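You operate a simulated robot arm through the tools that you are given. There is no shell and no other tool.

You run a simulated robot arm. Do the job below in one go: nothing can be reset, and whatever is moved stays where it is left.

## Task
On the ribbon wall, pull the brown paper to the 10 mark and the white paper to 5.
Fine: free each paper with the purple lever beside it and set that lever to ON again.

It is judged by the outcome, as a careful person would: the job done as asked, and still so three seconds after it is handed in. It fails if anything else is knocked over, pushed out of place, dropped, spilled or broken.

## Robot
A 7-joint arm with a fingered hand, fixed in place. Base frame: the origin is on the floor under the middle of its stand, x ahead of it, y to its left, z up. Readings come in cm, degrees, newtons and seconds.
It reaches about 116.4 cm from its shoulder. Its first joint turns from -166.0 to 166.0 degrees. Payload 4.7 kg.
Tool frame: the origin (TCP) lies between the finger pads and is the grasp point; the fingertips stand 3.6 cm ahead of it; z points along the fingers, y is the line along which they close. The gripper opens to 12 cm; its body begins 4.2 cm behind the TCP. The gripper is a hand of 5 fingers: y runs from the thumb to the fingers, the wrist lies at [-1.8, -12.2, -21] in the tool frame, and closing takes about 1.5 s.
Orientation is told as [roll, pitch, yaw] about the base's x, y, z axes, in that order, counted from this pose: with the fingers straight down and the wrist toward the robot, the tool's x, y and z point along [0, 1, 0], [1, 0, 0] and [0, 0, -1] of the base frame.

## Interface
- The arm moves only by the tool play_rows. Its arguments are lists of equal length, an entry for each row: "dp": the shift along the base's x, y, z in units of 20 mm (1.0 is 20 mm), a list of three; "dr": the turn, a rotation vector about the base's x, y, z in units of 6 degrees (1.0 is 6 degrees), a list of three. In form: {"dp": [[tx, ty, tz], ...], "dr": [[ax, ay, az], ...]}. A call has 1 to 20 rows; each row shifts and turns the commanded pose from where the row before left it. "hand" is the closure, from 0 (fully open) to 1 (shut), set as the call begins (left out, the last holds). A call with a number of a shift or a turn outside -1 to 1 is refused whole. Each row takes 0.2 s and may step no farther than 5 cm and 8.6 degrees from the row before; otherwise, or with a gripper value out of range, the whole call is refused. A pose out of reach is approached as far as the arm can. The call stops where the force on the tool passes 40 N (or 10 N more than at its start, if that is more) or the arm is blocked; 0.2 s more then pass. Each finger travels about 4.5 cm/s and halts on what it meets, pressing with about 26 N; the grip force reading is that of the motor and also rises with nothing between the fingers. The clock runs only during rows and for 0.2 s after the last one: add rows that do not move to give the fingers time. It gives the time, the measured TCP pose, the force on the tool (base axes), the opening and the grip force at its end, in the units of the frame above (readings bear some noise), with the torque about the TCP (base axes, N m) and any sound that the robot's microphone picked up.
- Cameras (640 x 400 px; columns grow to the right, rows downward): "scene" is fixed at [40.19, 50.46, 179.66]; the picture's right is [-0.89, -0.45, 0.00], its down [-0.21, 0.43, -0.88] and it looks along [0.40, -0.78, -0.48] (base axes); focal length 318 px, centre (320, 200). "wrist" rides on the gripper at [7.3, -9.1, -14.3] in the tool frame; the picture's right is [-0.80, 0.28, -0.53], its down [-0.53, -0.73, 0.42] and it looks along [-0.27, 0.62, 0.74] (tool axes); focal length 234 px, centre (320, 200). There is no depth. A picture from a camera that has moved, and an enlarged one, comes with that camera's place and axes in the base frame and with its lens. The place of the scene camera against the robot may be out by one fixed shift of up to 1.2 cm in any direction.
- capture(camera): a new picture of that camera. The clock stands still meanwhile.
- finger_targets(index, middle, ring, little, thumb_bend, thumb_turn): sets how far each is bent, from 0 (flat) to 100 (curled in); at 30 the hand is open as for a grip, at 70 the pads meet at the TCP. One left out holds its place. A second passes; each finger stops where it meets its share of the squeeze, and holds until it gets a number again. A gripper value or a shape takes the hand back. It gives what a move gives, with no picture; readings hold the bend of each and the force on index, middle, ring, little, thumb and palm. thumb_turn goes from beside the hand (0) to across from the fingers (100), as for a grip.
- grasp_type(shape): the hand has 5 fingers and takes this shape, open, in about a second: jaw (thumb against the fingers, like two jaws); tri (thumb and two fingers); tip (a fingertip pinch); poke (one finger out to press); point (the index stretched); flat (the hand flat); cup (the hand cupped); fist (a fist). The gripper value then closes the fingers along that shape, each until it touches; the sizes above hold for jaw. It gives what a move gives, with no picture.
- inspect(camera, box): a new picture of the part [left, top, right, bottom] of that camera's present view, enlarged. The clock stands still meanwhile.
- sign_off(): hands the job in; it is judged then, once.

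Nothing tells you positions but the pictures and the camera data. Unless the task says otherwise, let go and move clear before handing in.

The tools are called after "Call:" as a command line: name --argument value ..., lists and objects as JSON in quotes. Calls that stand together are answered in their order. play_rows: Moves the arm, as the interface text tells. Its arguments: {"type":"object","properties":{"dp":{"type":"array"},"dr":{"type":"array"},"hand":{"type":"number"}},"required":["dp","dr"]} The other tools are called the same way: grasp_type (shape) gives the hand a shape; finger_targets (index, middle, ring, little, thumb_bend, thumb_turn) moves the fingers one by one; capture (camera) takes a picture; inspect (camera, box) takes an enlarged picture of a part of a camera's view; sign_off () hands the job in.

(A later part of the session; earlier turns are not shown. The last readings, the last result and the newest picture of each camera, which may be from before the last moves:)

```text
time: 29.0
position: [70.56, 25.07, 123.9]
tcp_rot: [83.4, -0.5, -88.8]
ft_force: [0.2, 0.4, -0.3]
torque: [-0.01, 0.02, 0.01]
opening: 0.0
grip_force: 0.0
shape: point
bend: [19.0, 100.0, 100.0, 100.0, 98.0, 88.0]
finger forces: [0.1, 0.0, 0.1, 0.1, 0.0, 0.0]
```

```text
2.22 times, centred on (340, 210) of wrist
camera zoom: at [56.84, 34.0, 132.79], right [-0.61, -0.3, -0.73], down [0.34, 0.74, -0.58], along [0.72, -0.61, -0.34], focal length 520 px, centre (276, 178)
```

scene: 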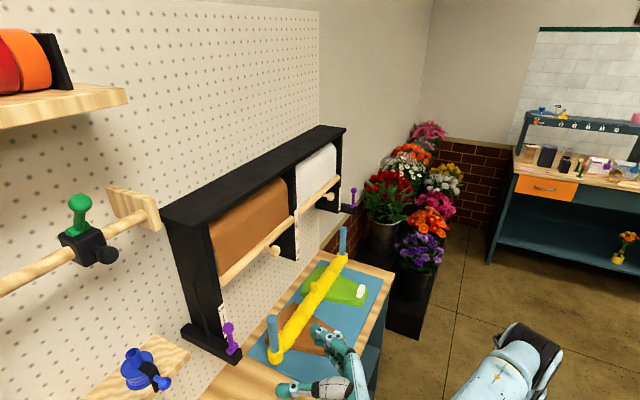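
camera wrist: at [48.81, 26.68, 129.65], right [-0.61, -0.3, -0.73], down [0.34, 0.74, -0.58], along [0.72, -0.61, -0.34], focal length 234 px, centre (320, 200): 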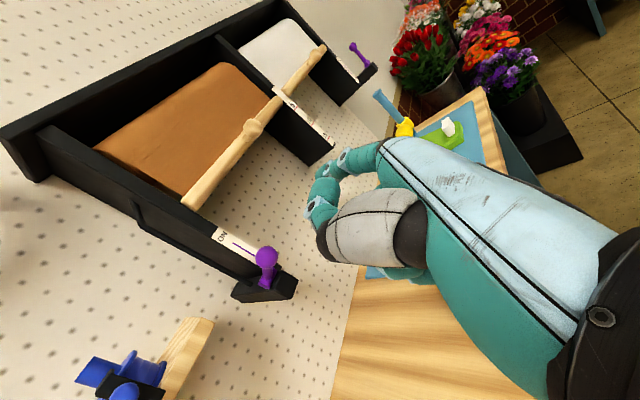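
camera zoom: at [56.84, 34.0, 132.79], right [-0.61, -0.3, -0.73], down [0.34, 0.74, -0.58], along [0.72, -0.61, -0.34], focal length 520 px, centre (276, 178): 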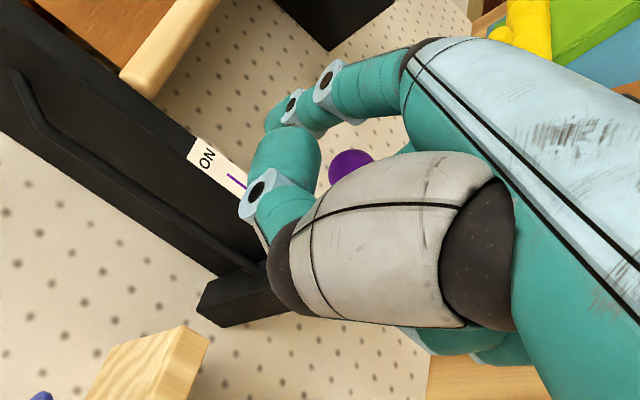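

The index now lies just above the knob. I'll press down in small steps and watch the force.

Call:
play_rows --dp '[[0, 0, -0.25], [0, 0, -0.25], [0, 0, -0.25], [0, 0, -0.25], [0, 0, -0.25], [0, 0, -0.25]]' --dr '[[0, 0, 0], [0, 0, 0], [0, 0, 0], [0, 0, 0], [0, 0, 0], [0, 0, 0]]'

Call:
inspect --camera "scene" --box '[200, 270, 360, 400]'

Call:
inspect --camera "wrist" --box '[240, 120, 440, 300]'

```text
time: 30.4
position: [70.43, 24.98, 120.97]
tcp_rot: [83.5, -0.5, -88.7]
ft_force: [-0.9, 0.9, 9.7]
torque: [-0.75, -0.17, 0.02]
opening: 0.0
grip_force: 0.1
shape: point
bend: [19.0, 100.0, 100.0, 100.0, 98.0, 88.0]
finger forces: [9.8, 0.1, 0.0, 0.1, 0.1, 0.0]
```

```text
3.08 times, centred on (280, 335) of scene
camera zoom: at [40.19, 50.46, 179.66], right [-0.89, -0.45, 0.0], down [-0.21, 0.43, -0.88], along [0.4, -0.78, -0.48], focal length 978 px, centre (443, -215)
```

zoom: 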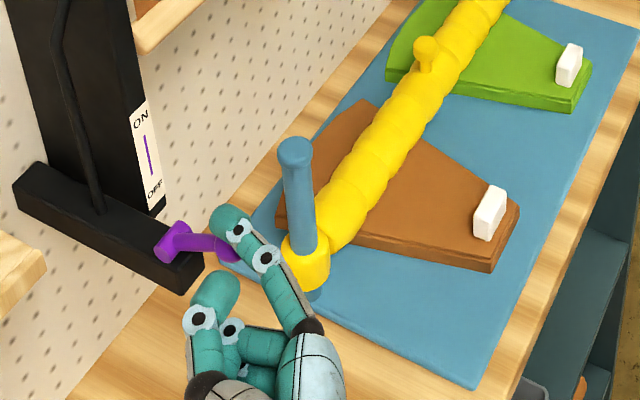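

```text
2.22 times, centred on (340, 210) of wrist
camera zoom: at [56.73, 33.97, 129.81], right [-0.61, -0.3, -0.74], down [0.34, 0.74, -0.58], along [0.72, -0.61, -0.34], focal length 520 px, centre (276, 178)
```

zoom: 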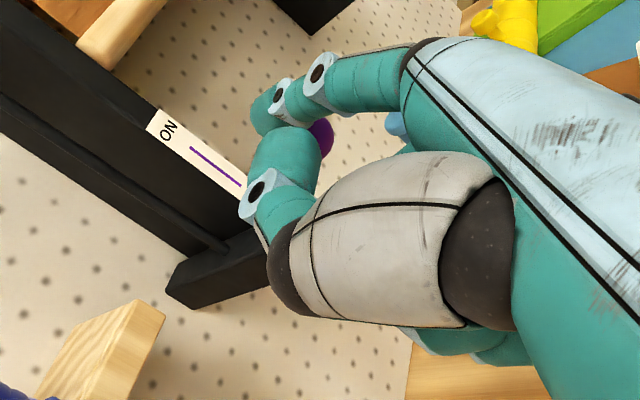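

The index is pressing on the knob with about 10 N. I'll press a little further to learn whether the lever yields or has reached its stop.

Call:
play_rows --dp '[[0, 0, -0.15], [0, 0, -0.15]]' --dr '[[0, 0, 0], [0, 0, 0]]'

Call:
inspect --camera "scene" --box '[200, 270, 360, 400]'

```text
time: 31.0
position: [70.45, 25.13, 120.42]
tcp_rot: [83.5, -0.5, -88.6]
ft_force: [-0.1, 2.7, 17.3]
torque: [-1.31, -0.29, 0.06]
opening: 0.0
grip_force: 0.0
shape: point
bend: [18.0, 100.0, 100.0, 100.0, 98.0, 88.0]
finger forces: [17.8, 0.1, 0.0, 0.0, 0.0, 0.1]
```

```text
3.08 times, centred on (280, 335) of scene
camera zoom: at [40.19, 50.46, 179.66], right [-0.89, -0.45, 0.0], down [-0.21, 0.43, -0.88], along [0.4, -0.78, -0.48], focal length 978 px, centre (443, -215)
```

zoom: 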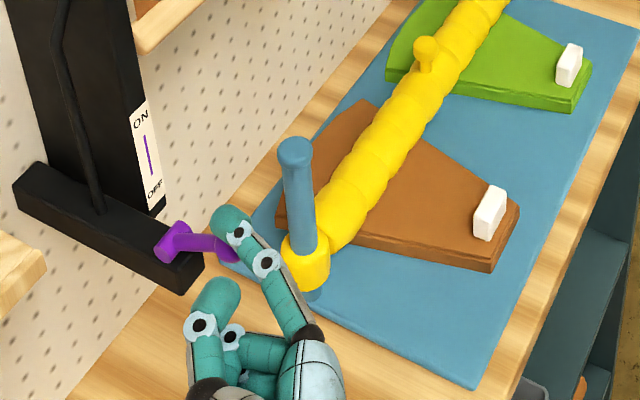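

Force climbs without the lever moving, so this is its stop: the brown paper's lever is at OFF. Now I'll lift off, back away, and carry the pointing hand over the brown bar's knob near (79.3, -2.3, 131.4).

Call:
play_rows --dp '[[0, 0, 0.3], [0, 0, 0.5], [-0.3, 0, 0.7], [-0.5, -0.3, 0.7], [-0.5, -0.6, 0.8], [-0.5, -0.8, 0.8], [-0.3, -0.9, 0.8], [0, -0.9, 0.8], [0, -0.9, 0.8], [0, -0.9, 0.6], [0, -0.9, 0.4], [0, -0.9, 0.2], [0, -0.9, 0], [0, -0.9, 0], [0, -0.9, 0], [0.3, 0, 0], [0.5, 0, 0]]' --dr '[[0, 0, 0], [0, 0, 0], [0, 0, 0], [0, 0, 0], [0, 0, 0], [0, 0, 0], [0, 0, 0], [0, 0, 0], [0, 0, 0], [0, 0, 0], [0, 0, 0], [0, 0, 0], [0, 0, 0], [0, 0, 0], [0, 0, 0], [0, 0, 0], [0, 0, 0]]'

Call:
capture --camera "scene"

Call:
capture --camera "wrist"

```text
time: 34.6
position: [67.82, 5.34, 135.03]
tcp_rot: [83.3, -0.5, -88.8]
ft_force: [0.4, -0.6, -0.2]
torque: [0.0, -0.01, 0.01]
opening: 0.04
grip_force: 0.1
shape: point
bend: [19.0, 100.0, 100.0, 100.0, 98.0, 88.0]
finger forces: [0.0, 0.0, 0.0, 0.0, 0.1, 0.0]
```

```text
taken
```

scene: 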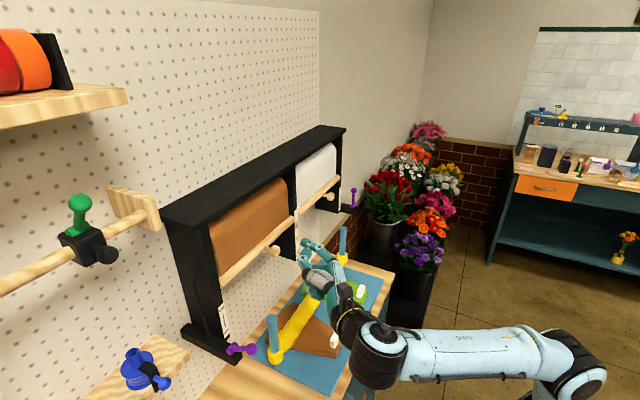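

```text
taken
camera wrist: at [54.21, 14.39, 143.93], right [-0.61, -0.3, -0.73], down [0.34, 0.74, -0.58], along [0.72, -0.61, -0.34], focal length 234 px, centre (320, 200)
```

wrist: 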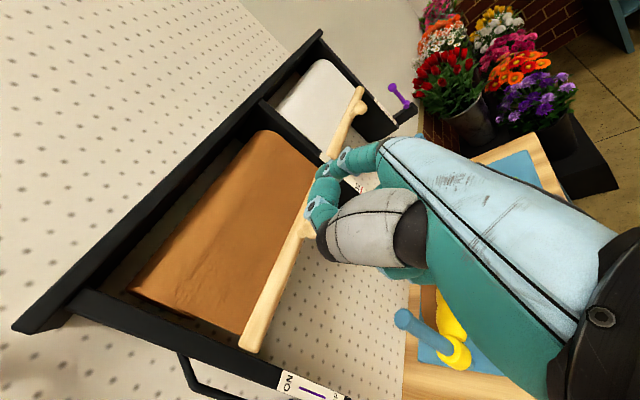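

The left lever stayed tipped. I'll zoom in on the brown knob and on the lever from here.

Call:
inspect --camera "wrist" --box '[260, 130, 380, 260]'

Call:
inspect --camera "scene" --box '[200, 210, 360, 370]'

```text
3.08 times, centred on (320, 195) of wrist
camera zoom: at [54.21, 14.39, 143.93], right [-0.61, -0.3, -0.73], down [0.34, 0.74, -0.58], along [0.72, -0.61, -0.34], focal length 720 px, centre (320, 215)
```

zoom: 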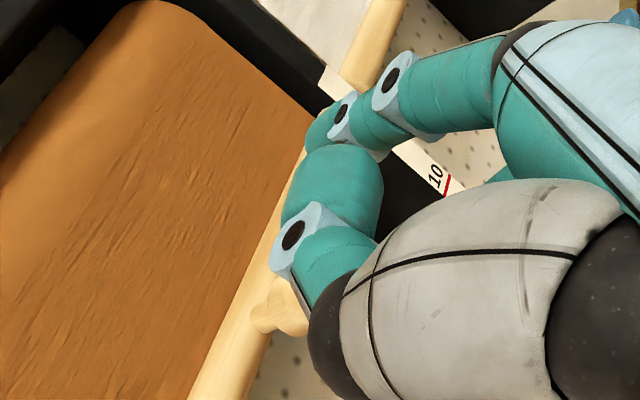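

```text
2.50 times, centred on (280, 290) of scene
camera zoom: at [40.19, 50.46, 179.66], right [-0.89, -0.45, 0.0], down [-0.21, 0.43, -0.88], along [0.4, -0.78, -0.48], focal length 795 px, centre (420, -25)
```

zoom: 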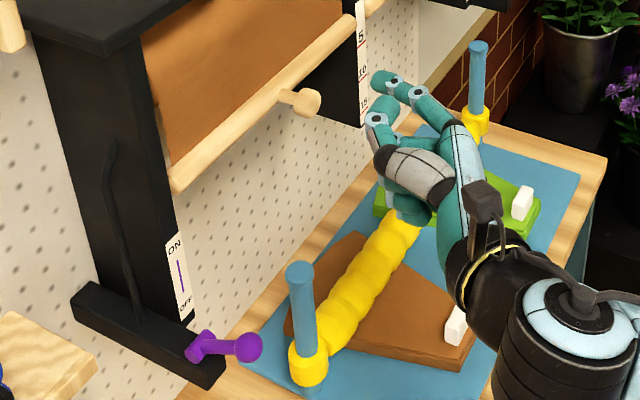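

The index lines up with the brown knob in y, about 4 cm above it. I'll slide forward over the knob at this height.

Call:
play_rows --dp '[[0.6, 0, 0], [0.7, 0, 0], [0.7, -0.1, 0], [0.7, 0, 0], [0.7, 0, 0], [0.7, 0, 0], [0.5, 0, 0], [0.4, 0, 0]]' --dr '[[0, 0, 0], [0, 0, 0], [0, 0, 0], [0, 0, 0], [0, 0, 0], [0, 0, 0], [0, 0, 0], [0, 0, 0]]'

Call:
inspect --camera "scene" --box '[200, 210, 360, 370]'

Call:
inspect --camera "wrist" --box '[260, 130, 400, 280]'

```text
time: 36.4
position: [77.85, 5.28, 135.0]
tcp_rot: [83.4, -0.6, -88.7]
ft_force: [0.9, 0.1, 0.4]
torque: [-0.02, 0.05, 0.01]
opening: 0.01
grip_force: 0.0
shape: point
bend: [19.0, 100.0, 100.0, 100.0, 98.0, 88.0]
finger forces: [0.0, 0.1, 0.0, 0.0, 0.0, 0.0]
```

```text
2.50 times, centred on (280, 290) of scene
camera zoom: at [40.19, 50.46, 179.66], right [-0.89, -0.45, 0.0], down [-0.21, 0.43, -0.88], along [0.4, -0.78, -0.48], focal length 795 px, centre (420, -25)
```

zoom: 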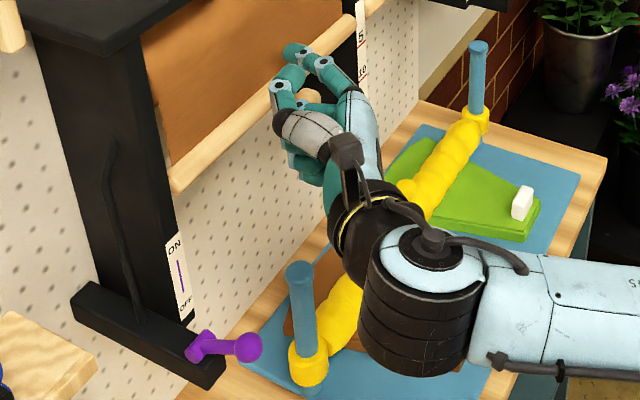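

```text
2.67 times, centred on (330, 205) of wrist
camera zoom: at [64.2, 14.24, 143.97], right [-0.61, -0.3, -0.74], down [0.34, 0.74, -0.58], along [0.72, -0.61, -0.34], focal length 624 px, centre (293, 187)
```

zoom: 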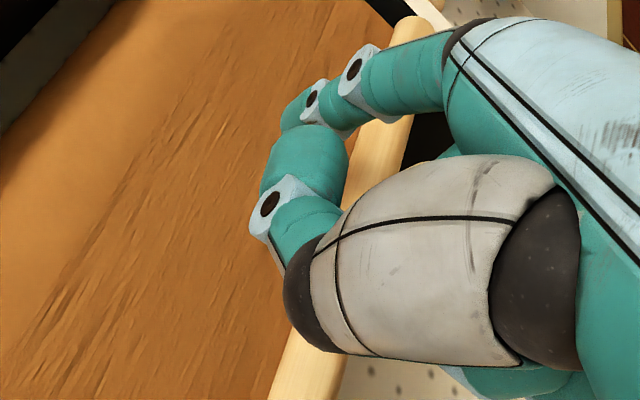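

The index is above the brown knob. I'll lower onto it slowly and watch for contact and bar motion.

Call:
play_rows --dp '[[0, 0, -0.3], [0, 0, -0.3], [0, 0, -0.3], [0, 0, -0.3], [0, 0, -0.3], [0, 0, -0.2], [0, 0, -0.2], [0, 0, -0.2], [0, 0, -0.2]]' --dr '[[0, 0, 0], [0, 0, 0], [0, 0, 0], [0, 0, 0], [0, 0, 0], [0, 0, 0], [0, 0, 0], [0, 0, 0], [0, 0, 0]]'

Call:
inspect --camera "scene" --box '[220, 190, 340, 310]'

Call:
inspect --camera "wrist" --box '[260, 130, 400, 280]'

```text
time: 38.4
position: [77.9, 5.29, 130.54]
tcp_rot: [83.2, -0.5, -88.6]
ft_force: [0.1, -0.8, -0.5]
torque: [-0.04, 0.01, 0.02]
opening: 0.01
grip_force: 0.1
shape: point
bend: [19.0, 100.0, 100.0, 100.0, 98.0, 88.0]
finger forces: [0.4, 0.0, 0.0, 0.1, 0.0, 0.0]
```

```text
3.33 times, centred on (280, 250) of scene
camera zoom: at [40.19, 50.46, 179.66], right [-0.89, -0.45, 0.0], down [-0.21, 0.43, -0.88], along [0.4, -0.78, -0.48], focal length 1060 px, centre (453, 33)
```

zoom: 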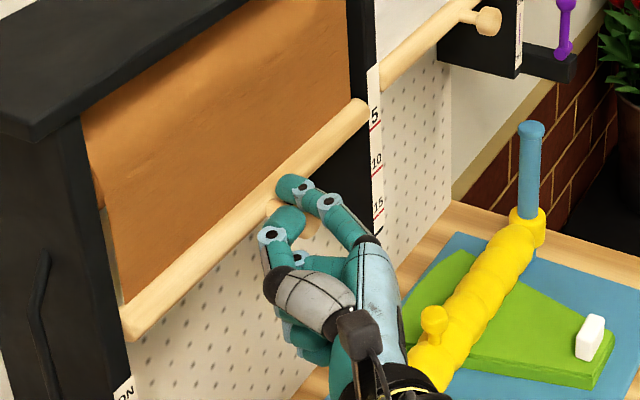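

```text
2.67 times, centred on (330, 205) of wrist
camera zoom: at [64.21, 14.19, 139.35], right [-0.61, -0.3, -0.73], down [0.34, 0.74, -0.58], along [0.72, -0.61, -0.34], focal length 624 px, centre (293, 187)
```

zoom: 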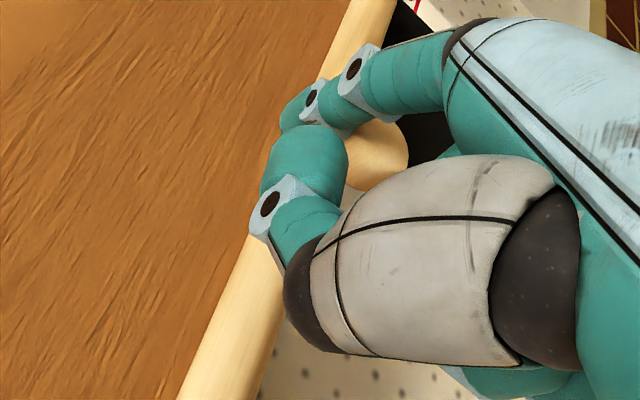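

The bar has begun to move down with almost no force, so the paper is free. I'll continue down slowly.

Call:
play_rows --dp '[[0, 0, -0.2], [0, 0, -0.2], [0, 0, -0.2], [0, 0, -0.2], [0, 0, -0.2], [0, 0, -0.2], [0, 0, -0.2], [0, 0, -0.2], [0, 0, -0.2], [0, 0, -0.2], [0, 0, -0.2], [0, 0, -0.2], [0, 0, -0.2], [0, 0, -0.2], [0, 0, -0.2]]' --dr '[[0, 0, 0], [0, 0, 0], [0, 0, 0], [0, 0, 0], [0, 0, 0], [0, 0, 0], [0, 0, 0], [0, 0, 0], [0, 0, 0], [0, 0, 0], [0, 0, 0], [0, 0, 0], [0, 0, 0], [0, 0, 0], [0, 0, 0]]'

Call:
inspect --camera "scene" --box '[220, 190, 340, 310]'

Call:
inspect --camera "scene" --box '[270, 200, 320, 270]'

```text
time: 41.6
position: [77.89, 5.28, 124.41]
tcp_rot: [83.3, -0.5, -88.8]
ft_force: [1.2, 0.5, 0.5]
torque: [-0.03, 0.01, 0.02]
opening: 0.01
grip_force: 0.2
shape: point
bend: [19.0, 100.0, 100.0, 100.0, 98.0, 88.0]
finger forces: [0.1, 0.1, 0.0, 0.1, 0.0, 0.0]
```

```text
3.33 times, centred on (280, 250) of scene
camera zoom: at [40.19, 50.46, 179.66], right [-0.89, -0.45, 0.0], down [-0.21, 0.43, -0.88], along [0.4, -0.78, -0.48], focal length 1060 px, centre (453, 33)
```

zoom: 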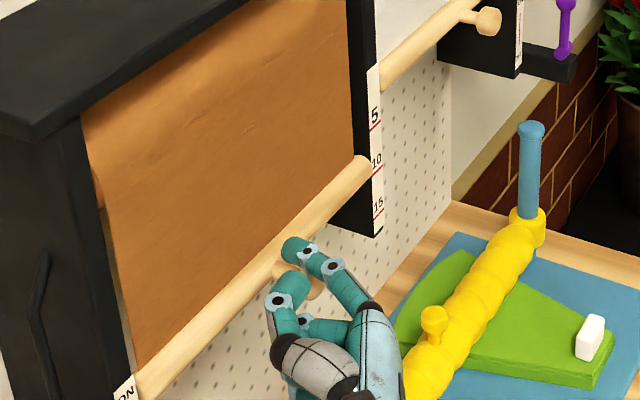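

```text
5.71 times, centred on (295, 235) of scene
camera zoom: at [40.19, 50.46, 179.66], right [-0.89, -0.45, 0.0], down [-0.21, 0.43, -0.88], along [0.4, -0.78, -0.48], focal length 1817 px, centre (463, 0)
```

zoom: 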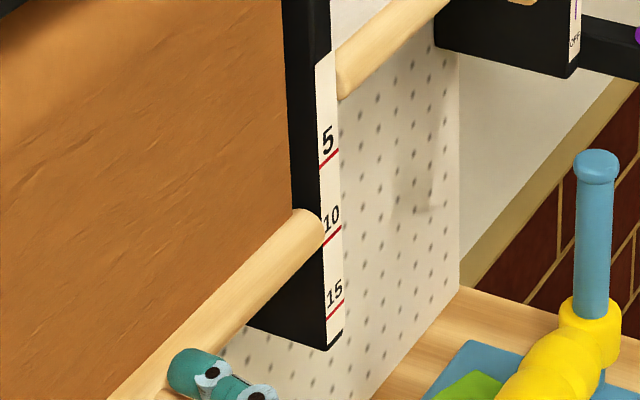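

The bar follows the finger and, seen from above, is near 8. Before finishing, I'll lift the finger slightly to see if the bar stays put by itself.

Call:
play_rows --dp '[[0, 0, 0.3], [0, 0, 0.4], [0, 0, 0.4], [0, 0, 0]]' --dr '[[0, 0, 0], [0, 0, 0], [0, 0, 0], [0, 0, 0]]'

Call:
inspect --camera "scene" --box '[270, 200, 320, 270]'

```text
time: 42.6
position: [78.08, 5.27, 126.69]
tcp_rot: [83.4, -0.5, -88.7]
ft_force: [0.9, -0.6, -0.1]
torque: [0.0, -0.02, 0.0]
opening: 0.0
grip_force: 0.0
shape: point
bend: [19.0, 100.0, 100.0, 100.0, 98.0, 88.0]
finger forces: [0.0, 0.0, 0.0, 0.1, 0.0, 0.1]
```

```text
5.71 times, centred on (295, 235) of scene
camera zoom: at [40.19, 50.46, 179.66], right [-0.89, -0.45, 0.0], down [-0.21, 0.43, -0.88], along [0.4, -0.78, -0.48], focal length 1817 px, centre (463, 0)
```

zoom: 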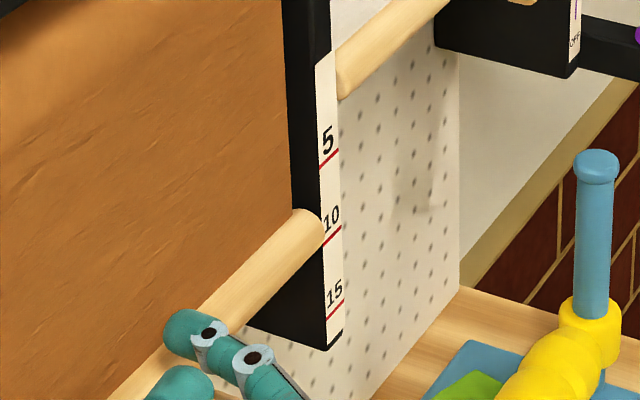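

The bar stays where it is left. I'll back the hand off and bring the wrist camera down near the bar's height, so I can read the ruler level and without parallax.

Call:
play_rows --dp '[[-0.8, 0, 0.2], [-0.8, 0, 0], [-0.8, 0, 0], [-0.8, 0, 0], [-0.8, 0, 0], [-0.8, 0, 0], [-0.8, 0, 0], [-0.8, 0, 0], [-0.8, 0, 0], [-0.8, 0, 0], [0, 0, -0.7], [0, 0, -0.8], [0, 0, -0.8], [0, 0, -0.8], [0, 0, -0.8], [0, 0, -0.6]]' --dr '[[0, 0, 0], [0, 0, 0], [0, 0, 0], [0, 0, 0], [0, 0, 0], [0, 0, 0], [0, 0, 0], [0, 0, 0], [0, 0, 0], [0, 0, 0], [0, 0, 0], [0, 0, 0], [0, 0, 0], [0, 0, 0], [0, 0, 0], [0, 0, 0]]'

Call:
capture --camera "wrist"

Call:
capture --camera "scene"

```text
time: 46.0
position: [61.83, 5.21, 118.16]
tcp_rot: [83.4, -0.4, -88.7]
ft_force: [0.3, 0.4, -0.2]
torque: [0.02, -0.01, -0.04]
opening: 0.01
grip_force: 0.1
shape: point
bend: [19.0, 100.0, 100.0, 100.0, 98.0, 88.0]
finger forces: [0.0, 0.0, 0.1, 0.0, 0.0, 0.0]
```

```text
taken
camera wrist: at [48.18, 14.18, 126.98], right [-0.61, -0.3, -0.74], down [0.34, 0.74, -0.58], along [0.72, -0.61, -0.34], focal length 234 px, centre (320, 200)
```

wrist: 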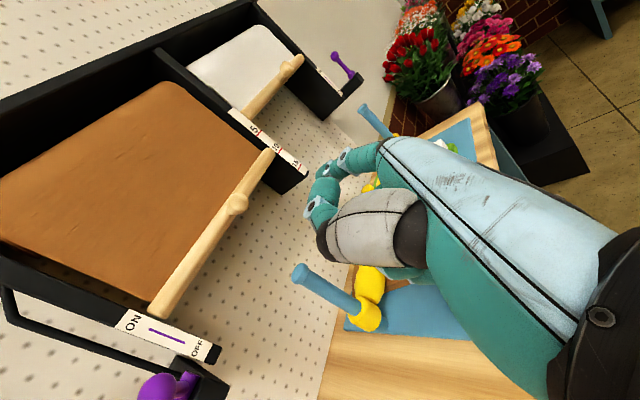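

```text
taken
```

scene: 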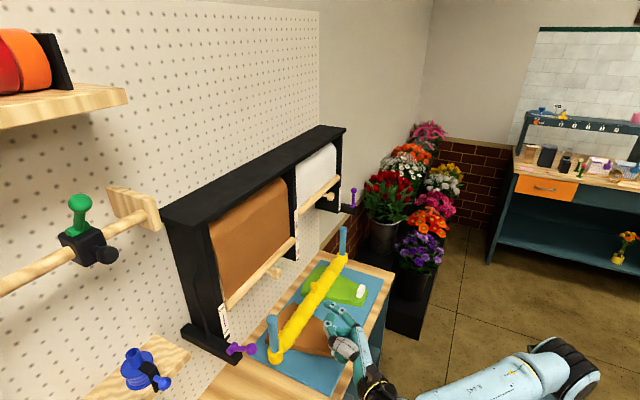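

Call:
inspect --camera "wrist" --box '[220, 90, 320, 200]'

Call:
inspect --camera "wrist" --box '[100, 180, 260, 380]'

```text
3.64 times, centred on (270, 145) of wrist
camera zoom: at [48.18, 14.18, 126.98], right [-0.61, -0.3, -0.74], down [0.34, 0.74, -0.58], along [0.72, -0.61, -0.34], focal length 852 px, centre (502, 400)
```

zoom: 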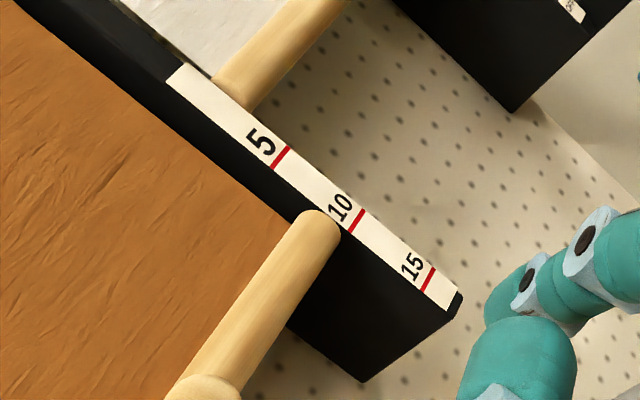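

```text
2.00 times, centred on (180, 280) of wrist
camera zoom: at [48.18, 14.18, 126.98], right [-0.61, -0.3, -0.74], down [0.34, 0.74, -0.58], along [0.72, -0.61, -0.34], focal length 468 px, centre (600, 40)
```

zoom: 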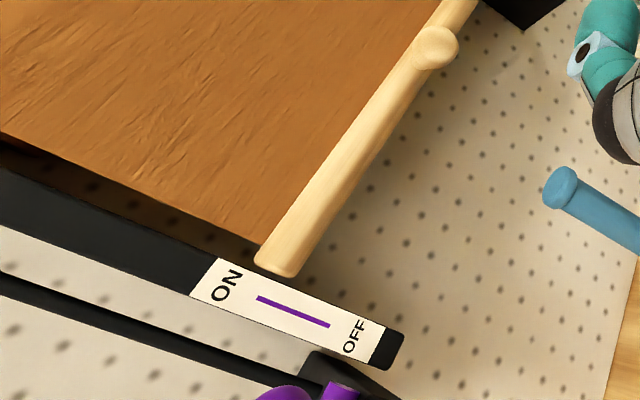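

The level view reads the brown bar at about 8.6, so it needs about 1.5 cm more. The white bar starts at about 1.1. I'll return over the brown knob and push it down to the 10 line.

Call:
play_rows --dp '[[0, 0, 0.9], [0, 0, 0.9], [0, 0, 0.9], [0, 0, 0.9], [0, 0, 0.9], [0, 0, 0.2], [0.8, 0, 0], [0.9, 0, 0], [0.9, 0, 0], [0.9, 0, 0], [0.9, 0, 0], [0.9, 0, 0], [0.9, 0, 0], [0.9, 0, 0], [0.6, 0, 0], [0.35, 0, 0], [0, 0, 0]]' --dr '[[0, 0, 0], [0, 0, 0], [0, 0, 0], [0, 0, 0], [0, 0, 0], [0, 0, 0], [0, 0, 0], [0, 0, 0], [0, 0, 0], [0, 0, 0], [0, 0, 0], [0, 0, 0], [0, 0, 0], [0, 0, 0], [0, 0, 0], [0, 0, 0], [0, 0, 0]]'

Call:
inspect --camera "scene" --box '[220, 190, 340, 310]'

```text
time: 49.6
position: [78.11, 5.12, 127.44]
tcp_rot: [83.3, -0.5, -88.8]
ft_force: [0.0, -0.2, -0.5]
torque: [0.04, 0.0, -0.02]
opening: 0.01
grip_force: 0.1
shape: point
bend: [19.0, 100.0, 100.0, 100.0, 98.0, 88.0]
finger forces: [0.0, 0.0, 0.0, 0.0, 0.0, 0.0]
```

```text
3.33 times, centred on (280, 250) of scene
camera zoom: at [40.19, 50.46, 179.66], right [-0.89, -0.45, 0.0], down [-0.21, 0.43, -0.88], along [0.4, -0.78, -0.48], focal length 1060 px, centre (453, 33)
```

zoom: 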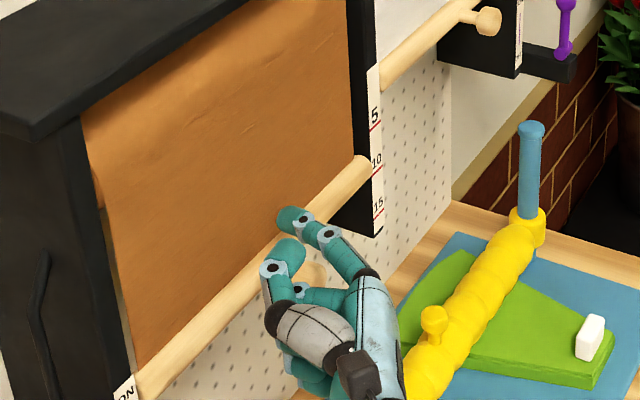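

The index is over the knob again. I'll lower to a grasp-point height of about 122.9, slowing at the end.

Call:
play_rows --dp '[[0, 0, -0.3], [0, 0, -0.3], [0, 0, -0.3], [0, 0, -0.3], [0, 0, -0.2], [0, 0, -0.15], [0, 0, -0.1], [0, 0, -0.1], [0, 0, -0.1], [0, 0, -0.1], [0, 0, -0.1], [0, 0, -0.1], [0, 0, -0.1], [0, 0, 0]]' --dr '[[0, 0, 0], [0, 0, 0], [0, 0, 0], [0, 0, 0], [0, 0, 0], [0, 0, 0], [0, 0, 0], [0, 0, 0], [0, 0, 0], [0, 0, 0], [0, 0, 0], [0, 0, 0], [0, 0, 0], [0, 0, 0]]'

Call:
inspect --camera "scene" --box '[270, 200, 320, 270]'

```text
time: 52.6
position: [78.02, 5.18, 122.91]
tcp_rot: [83.4, -0.5, -88.7]
ft_force: [0.6, -0.5, 0.2]
torque: [-0.05, 0.02, -0.02]
opening: 0.03
grip_force: 0.0
shape: point
bend: [19.0, 100.0, 100.0, 100.0, 98.0, 88.0]
finger forces: [0.2, 0.0, 0.1, 0.0, 0.1, 0.0]
```

```text
5.71 times, centred on (295, 235) of scene
camera zoom: at [40.19, 50.46, 179.66], right [-0.89, -0.45, 0.0], down [-0.21, 0.43, -0.88], along [0.4, -0.78, -0.48], focal length 1817 px, centre (463, 0)
```

zoom: 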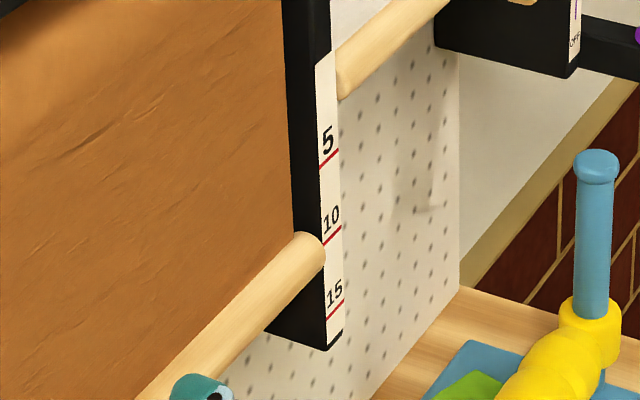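

The bar is now close to the 10 line. I'll lift off, back away and read it again with the level wrist view.

Call:
play_rows --dp '[[0, 0, 0.4], [0, 0, 0.6], [-0.3, 0, 0.5], [-0.8, 0, 0], [-0.8, 0, 0], [-0.8, 0, 0], [-0.8, 0, 0], [-0.8, 0, 0], [-0.8, 0, 0], [-0.8, 0, 0], [-0.8, 0, 0], [-0.8, 0, 0], [-0.8, 0, -0.3], [0, 0, -0.8], [0, 0, -0.8], [0, 0, -0.8], [0, 0, -0.8], [0, 0, -0.8]]' --dr '[[0, 0, 0], [0, 0, 0], [0, 0, 0], [0, 0, 0], [0, 0, 0], [0, 0, 0], [0, 0, 0], [0, 0, 0], [0, 0, 0], [0, 0, 0], [0, 0, 0], [0, 0, 0], [0, 0, 0], [0, 0, 0], [0, 0, 0], [0, 0, 0], [0, 0, 0], [0, 0, 0]]'

Call:
inspect --camera "wrist" --box '[220, 80, 320, 190]'

Call:
inspect --camera "wrist" --box '[100, 180, 260, 380]'

```text
time: 56.4
position: [61.32, 5.34, 117.25]
tcp_rot: [83.3, -0.5, -88.7]
ft_force: [-0.5, 0.6, -0.6]
torque: [-0.03, -0.01, -0.01]
opening: 0.01
grip_force: 0.1
shape: point
bend: [19.0, 100.0, 100.0, 100.0, 98.0, 88.0]
finger forces: [0.1, 0.0, 0.0, 0.1, 0.1, 0.1]
```

```text
3.64 times, centred on (270, 135) of wrist
camera zoom: at [47.64, 14.31, 126.21], right [-0.61, -0.3, -0.74], down [0.34, 0.74, -0.58], along [0.72, -0.61, -0.34], focal length 852 px, centre (502, 436)
```

zoom: 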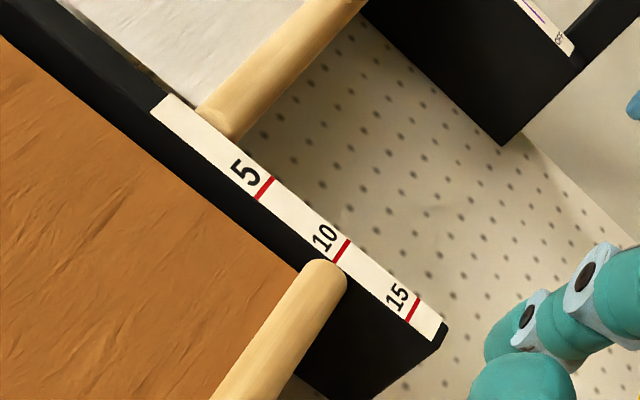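

```text
2.00 times, centred on (180, 280) of wrist
camera zoom: at [47.64, 14.31, 126.21], right [-0.61, -0.3, -0.74], down [0.34, 0.74, -0.58], along [0.72, -0.61, -0.34], focal length 468 px, centre (600, 40)
```

zoom: 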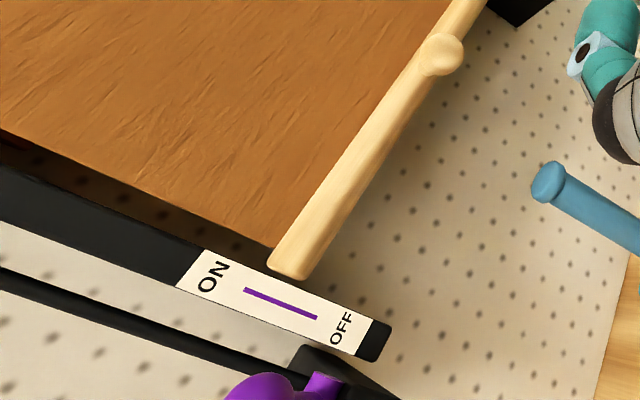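

Level reading now puts the brown bar right on the 10 line. Next I'll set its lever back to ON: bring the index tip under the lever's stalk from the front, then lift it along the arc.

Call:
play_rows --dp '[[0, 0.9, 0], [0, 0.9, 0], [0, 0.9, 0], [0, 0.9, 0], [0, 0.9, 0], [0, 0.9, 0], [0, 0.9, 0], [0, 0.9, 0], [0, 0.9, -0.2], [0, 0.9, -0.2], [0, 0.9, -0.3], [0.8, 0, 0], [0.8, 0, 0], [0.5, 0, 0]]' --dr '[[0, 0, 0], [0, 0, 0], [0, 0, 0], [0, 0, 0], [0, 0, 0], [0, 0, 0], [0, 0, 0], [0, 0, 0], [0, 0, 0], [0, 0, 0], [0, 0, 0], [0, 0, 0], [0, 0, 0], [0, 0, 0]]'

Call:
inspect --camera "scene" --box '[200, 270, 360, 400]'

Call:
inspect --camera "wrist" --box '[220, 90, 420, 270]'

```text
time: 59.4
position: [65.44, 23.91, 120.01]
tcp_rot: [83.1, -0.7, -88.7]
ft_force: [0.2, 0.3, 0.5]
torque: [0.01, 0.0, -0.01]
opening: 0.01
grip_force: 0.1
shape: point
bend: [19.0, 100.0, 100.0, 100.0, 98.0, 88.0]
finger forces: [0.0, 0.1, 0.0, 0.0, 0.0, 0.0]
out of reach, approached as far as the arm can: row 6, 7, 8, 9, 10, 11
```

```text
3.08 times, centred on (280, 335) of scene
camera zoom: at [40.19, 50.46, 179.66], right [-0.89, -0.45, 0.0], down [-0.21, 0.43, -0.88], along [0.4, -0.78, -0.48], focal length 978 px, centre (443, -215)
```

zoom: 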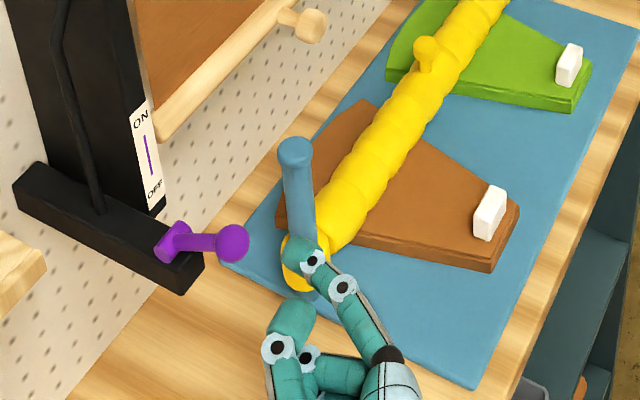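

```text
2.22 times, centred on (320, 180) of wrist
camera zoom: at [51.87, 32.89, 128.99], right [-0.61, -0.3, -0.73], down [0.34, 0.73, -0.59], along [0.71, -0.61, -0.35], focal length 520 px, centre (320, 244)
```

zoom: 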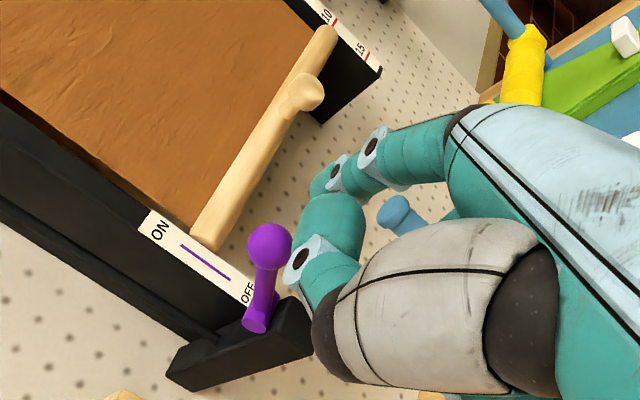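

The arm came up slightly short there: the grasp point is at (65.4, 23.9, 120). I'll lower and line up in y before going under the knob.

Call:
play_rows --dp '[[0, 0.3, -0.5], [0, 0.3, -0.5], [0, 0, -0.5], [0, 0, -0.5]]' --dr '[[0, 0, 0], [0, 0, 0], [0, 0, 0], [0, 0, 0]]'

```text
time: 60.4
position: [65.64, 24.85, 120.07]
tcp_rot: [83.0, -0.8, -88.7]
ft_force: [0.0, 0.0, 0.5]
torque: [0.02, 0.02, 0.03]
opening: 0.0
grip_force: 0.0
shape: point
bend: [19.0, 100.0, 100.0, 100.0, 98.0, 88.0]
finger forces: [0.1, 0.1, 0.0, 0.0, 0.0, 0.1]
out of reach, approached as far as the arm can: row 1, 2, 3, 4
```

This height is the arm's lower limit here, so instead I'll make a fist. Its flat front can push the knob forward, and the lever will rise along it.

Call:
grasp_type --shape "fist"

Call:
play_rows --dp '[[0, 0, 0.5], [0, 0, 0.5], [0, 0, 0.5]]' --dr '[[0, 0, 0], [0, 0, 0], [0, 0, 0]]'

Call:
inspect --camera "scene" --box '[200, 270, 360, 400]'

Call:
inspect --camera "wrist" --box '[220, 90, 420, 270]'

```text
time: 61.3
position: [65.55, 24.83, 120.12]
tcp_rot: [83.0, -0.7, -88.7]
ft_force: [0.2, 0.6, 0.0]
torque: [-0.04, 0.02, 0.0]
opening: 0.0
grip_force: 0.1
shape: fist
bend: [100.0, 100.0, 100.0, 100.0, 85.0, 85.0]
finger forces: [0.0, 0.0, 0.0, 0.1, 0.1, 0.1]
```

```text
time: 62.1
position: [65.73, 25.08, 123.21]
tcp_rot: [83.3, -0.5, -88.7]
ft_force: [-0.3, 0.9, -0.2]
torque: [-0.01, 0.0, 0.01]
opening: 0.0
grip_force: 0.0
shape: fist
bend: [100.0, 100.0, 100.0, 100.0, 85.0, 85.0]
finger forces: [0.0, 0.0, 0.0, 0.0, 0.0, 0.1]
```

```text
3.08 times, centred on (280, 335) of scene
camera zoom: at [40.19, 50.46, 179.66], right [-0.89, -0.45, 0.0], down [-0.21, 0.43, -0.88], along [0.4, -0.78, -0.48], focal length 978 px, centre (443, -215)
```

zoom: 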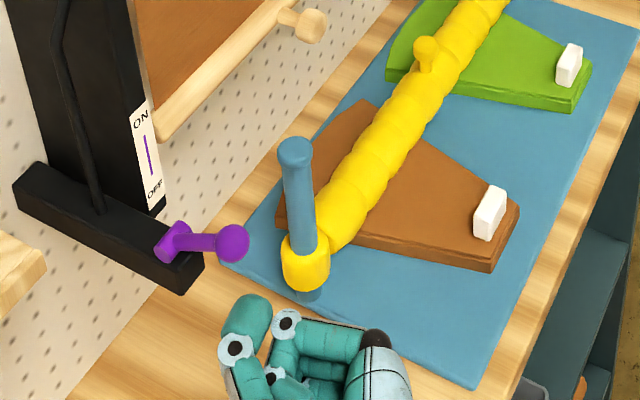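

```text
2.22 times, centred on (320, 180) of wrist
camera zoom: at [52.02, 33.98, 131.96], right [-0.61, -0.3, -0.73], down [0.34, 0.74, -0.58], along [0.72, -0.61, -0.34], focal length 520 px, centre (320, 244)
```

zoom: 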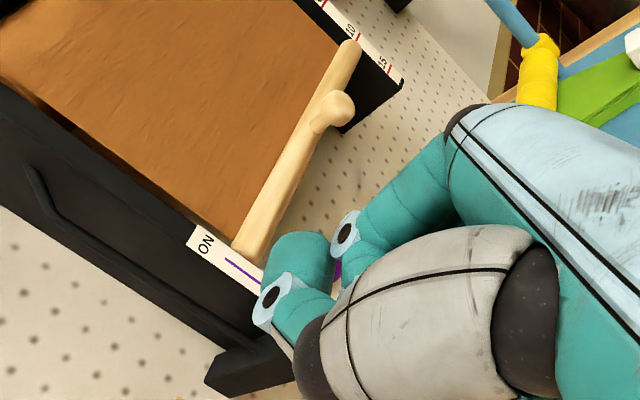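

The fist's front is uneven, with the thumb sticking out, so the single finger is better. I'll point again, tilt the hand 15° down so the tip can get lower, and bring the tip just below and in front of the knob.

Call:
grasp_type --shape "point"

Call:
play_rows --dp '[[-0.2, 0, 0], [-0.2, 0, 0], [-0.2, 0, 0], [0, 0, -0.5], [0, 0, -0.5], [0, 0, -0.5], [0, 0, -0.5], [0, 0, -0.5]]' --dr '[[0, 1, 0], [0, 1, 0], [0, 0.5, 0], [0, 0, 0], [0, 0, 0], [0, 0, 0], [0, 0, 0], [0, 0, 0]]'

Call:
inspect --camera "scene" --box '[200, 270, 360, 400]'

Call:
inspect --camera "wrist" --box '[220, 90, 420, 270]'

```text
time: 63.0
position: [65.64, 24.92, 123.11]
tcp_rot: [83.3, -0.5, -88.7]
ft_force: [0.0, 0.1, 0.1]
torque: [0.04, -0.01, 0.0]
opening: 11.43
grip_force: 0.1
shape: point
bend: [19.0, 100.0, 100.0, 100.0, 98.0, 87.0]
finger forces: [0.0, 0.1, 0.0, 0.1, 0.0, 0.0]
```

```text
time: 64.8
position: [64.47, 24.83, 118.09]
tcp_rot: [68.3, -0.1, -88.6]
ft_force: [-0.4, -0.6, -0.2]
torque: [-0.01, 0.01, 0.0]
opening: 11.43
grip_force: 0.0
shape: point
bend: [19.0, 100.0, 100.0, 100.0, 98.0, 87.0]
finger forces: [0.0, 0.0, 0.1, 0.0, 0.1, 0.0]
```

```text
3.08 times, centred on (280, 335) of scene
camera zoom: at [40.19, 50.46, 179.66], right [-0.89, -0.45, 0.0], down [-0.21, 0.43, -0.88], along [0.4, -0.78, -0.48], focal length 978 px, centre (443, -215)
```

zoom: 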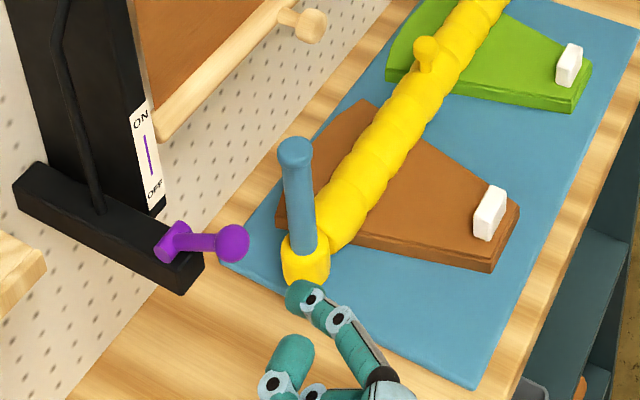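

```text
2.22 times, centred on (320, 180) of wrist
camera zoom: at [53.51, 33.94, 130.19], right [-0.78, -0.3, -0.55], down [0.18, 0.74, -0.65], along [0.6, -0.61, -0.52], focal length 520 px, centre (320, 244)
```

zoom: 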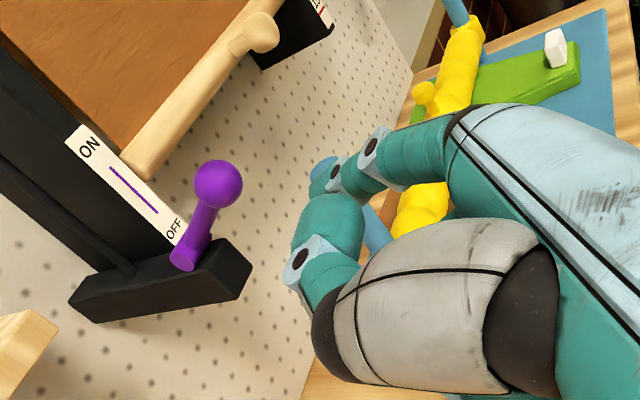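

The tip is at about (67.2, 17.7, 119.7), in front of and below the knob at (72.1, 17.7, 121.8). I'll push it forward and up along the lever's arc.

Call:
play_rows --dp '[[0.5, 0.1, 0.05], [0.5, 0.05, 0.05], [0.5, 0, 0.05], [0.4, 0, 0], [0.28, 0, 0.72], [0.34, 0, 0.54]]' --dr '[[0, 0, 0], [0, 0, 0], [0, 0, 0], [0, 0, 0], [0, 0, 0], [0, 0, 0]]'

Call:
inspect --camera "scene" --box '[200, 270, 360, 400]'

Call:
inspect --camera "wrist" --box '[220, 90, 420, 270]'

```text
time: 66.2
position: [69.52, 25.21, 121.01]
tcp_rot: [68.3, -0.2, -88.5]
ft_force: [-0.8, -0.7, -1.0]
torque: [0.05, 0.02, -0.04]
opening: 11.41
grip_force: 0.1
shape: point
bend: [19.0, 100.0, 100.0, 100.0, 98.0, 87.0]
finger forces: [0.4, 0.0, 0.1, 0.1, 0.0, 0.0]
```

```text
3.08 times, centred on (280, 335) of scene
camera zoom: at [40.19, 50.46, 179.66], right [-0.89, -0.45, 0.0], down [-0.21, 0.43, -0.88], along [0.4, -0.78, -0.48], focal length 978 px, centre (443, -215)
```

zoom: 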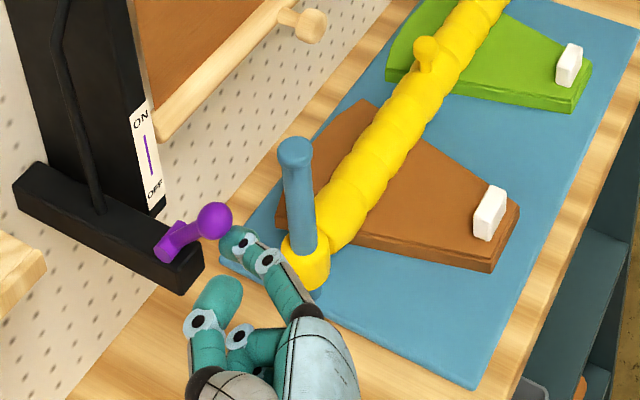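

```text
2.22 times, centred on (320, 180) of wrist
camera zoom: at [58.49, 34.18, 133.09], right [-0.78, -0.3, -0.55], down [0.18, 0.74, -0.65], along [0.6, -0.61, -0.52], focal length 520 px, centre (320, 244)
```

zoom: 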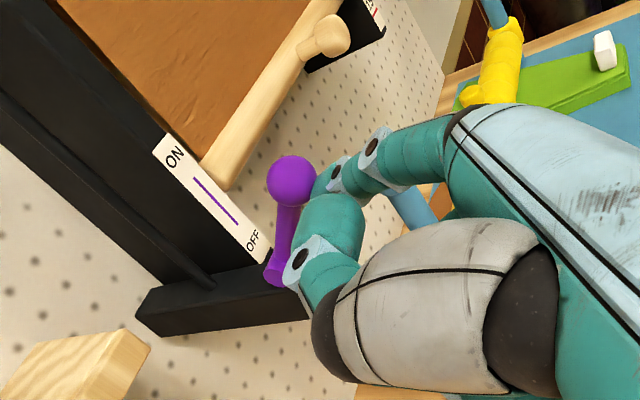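

The lever is rising as the finger follows it. I'll continue along the arc to upright.

Call:
play_rows --dp '[[0.43, 0, 0.48], [0.51, 0, 0.4], [0.57, 0, 0.3], [0.4, 0, 0.11], [0.3, 0, 0.05]]' --dr '[[0, 0, 0], [0, 0, 0], [0, 0, 0], [0, 0, 0], [0, 0, 0]]'

Call:
inspect --camera "scene" --box '[200, 270, 360, 400]'

Call:
inspect --camera "wrist" --box '[220, 90, 420, 270]'

```text
time: 67.4
position: [73.82, 25.36, 123.83]
tcp_rot: [68.4, -0.1, -88.6]
ft_force: [-16.1, 3.3, -0.5]
torque: [0.06, -0.06, -1.21]
opening: 11.42
grip_force: 0.2
shape: point
bend: [18.0, 100.0, 100.0, 100.0, 98.0, 87.0]
finger forces: [15.5, 0.0, 0.0, 0.0, 0.0, 0.0]
```

```text
3.08 times, centred on (280, 335) of scene
camera zoom: at [40.19, 50.46, 179.66], right [-0.89, -0.45, 0.0], down [-0.21, 0.43, -0.88], along [0.4, -0.78, -0.48], focal length 978 px, centre (443, -215)
```

zoom: 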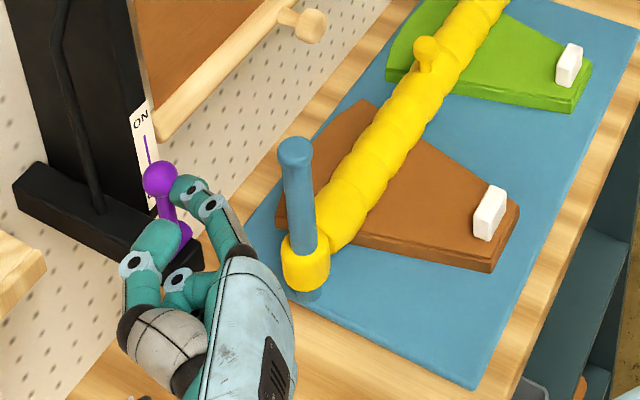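

```text
2.22 times, centred on (320, 180) of wrist
camera zoom: at [62.9, 34.24, 135.84], right [-0.78, -0.3, -0.55], down [0.18, 0.74, -0.65], along [0.6, -0.61, -0.52], focal length 520 px, centre (320, 244)
```

zoom: 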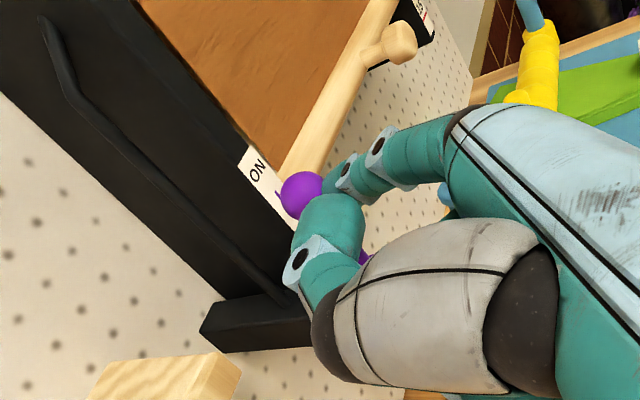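

The push met firm resistance of about 16 N with the lever upright, so it's at its ON stop. I'll back off and check it.

Call:
play_rows --dp '[[-0.4, 0, 0], [-0.8, 0, 0], [-0.8, 0, 0], [-0.8, 0, 0], [-0.8, 0, 0.3], [-0.8, 0, 0.3], [-0.5, 0, 0.3]]' --dr '[[0, 0, 0], [0, 0, 0], [0, 0, 0], [0, 0, 0], [0, 0, 0], [0, 0, 0], [0, 0, 0]]'

Call:
inspect --camera "scene" --box '[200, 270, 360, 400]'

Call:
capture --camera "wrist"

Call:
inspect --camera "scene" --box '[270, 200, 320, 270]'

```text
time: 69.0
position: [64.08, 25.27, 125.62]
tcp_rot: [68.1, -0.2, -88.5]
ft_force: [0.0, -0.6, 0.0]
torque: [-0.01, 0.0, 0.02]
opening: 0.0
grip_force: 0.0
shape: point
bend: [19.0, 100.0, 100.0, 100.0, 98.0, 87.0]
finger forces: [0.0, 0.1, 0.0, 0.0, 0.0, 0.0]
```

```text
3.08 times, centred on (280, 335) of scene
camera zoom: at [40.19, 50.46, 179.66], right [-0.89, -0.45, 0.0], down [-0.21, 0.43, -0.88], along [0.4, -0.78, -0.48], focal length 978 px, centre (443, -215)
```

zoom: 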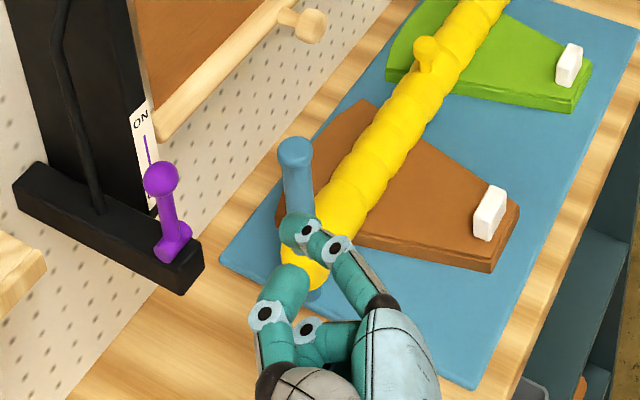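

```text
taken
camera wrist: at [53.16, 34.19, 137.51], right [-0.78, -0.3, -0.55], down [0.18, 0.73, -0.65], along [0.6, -0.61, -0.52], focal length 234 px, centre (320, 200)
```

wrist: 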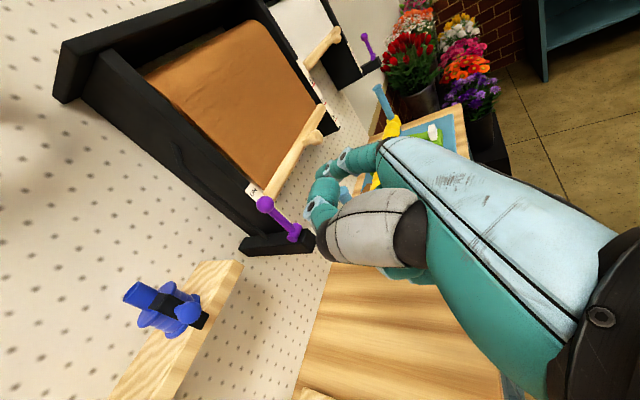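

```text
5.71 times, centred on (295, 235) of scene
camera zoom: at [40.19, 50.46, 179.66], right [-0.89, -0.45, 0.0], down [-0.21, 0.43, -0.88], along [0.4, -0.78, -0.48], focal length 1817 px, centre (463, 0)
```

zoom: 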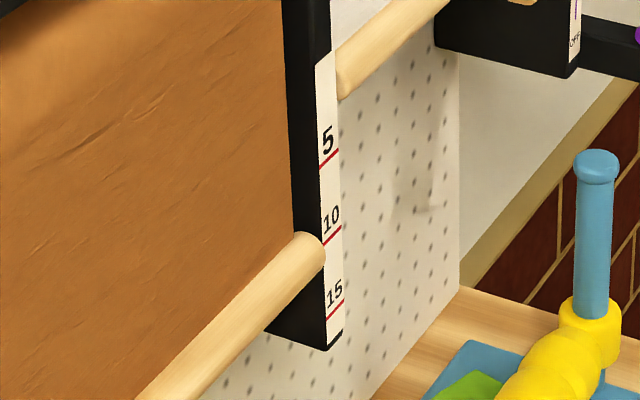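

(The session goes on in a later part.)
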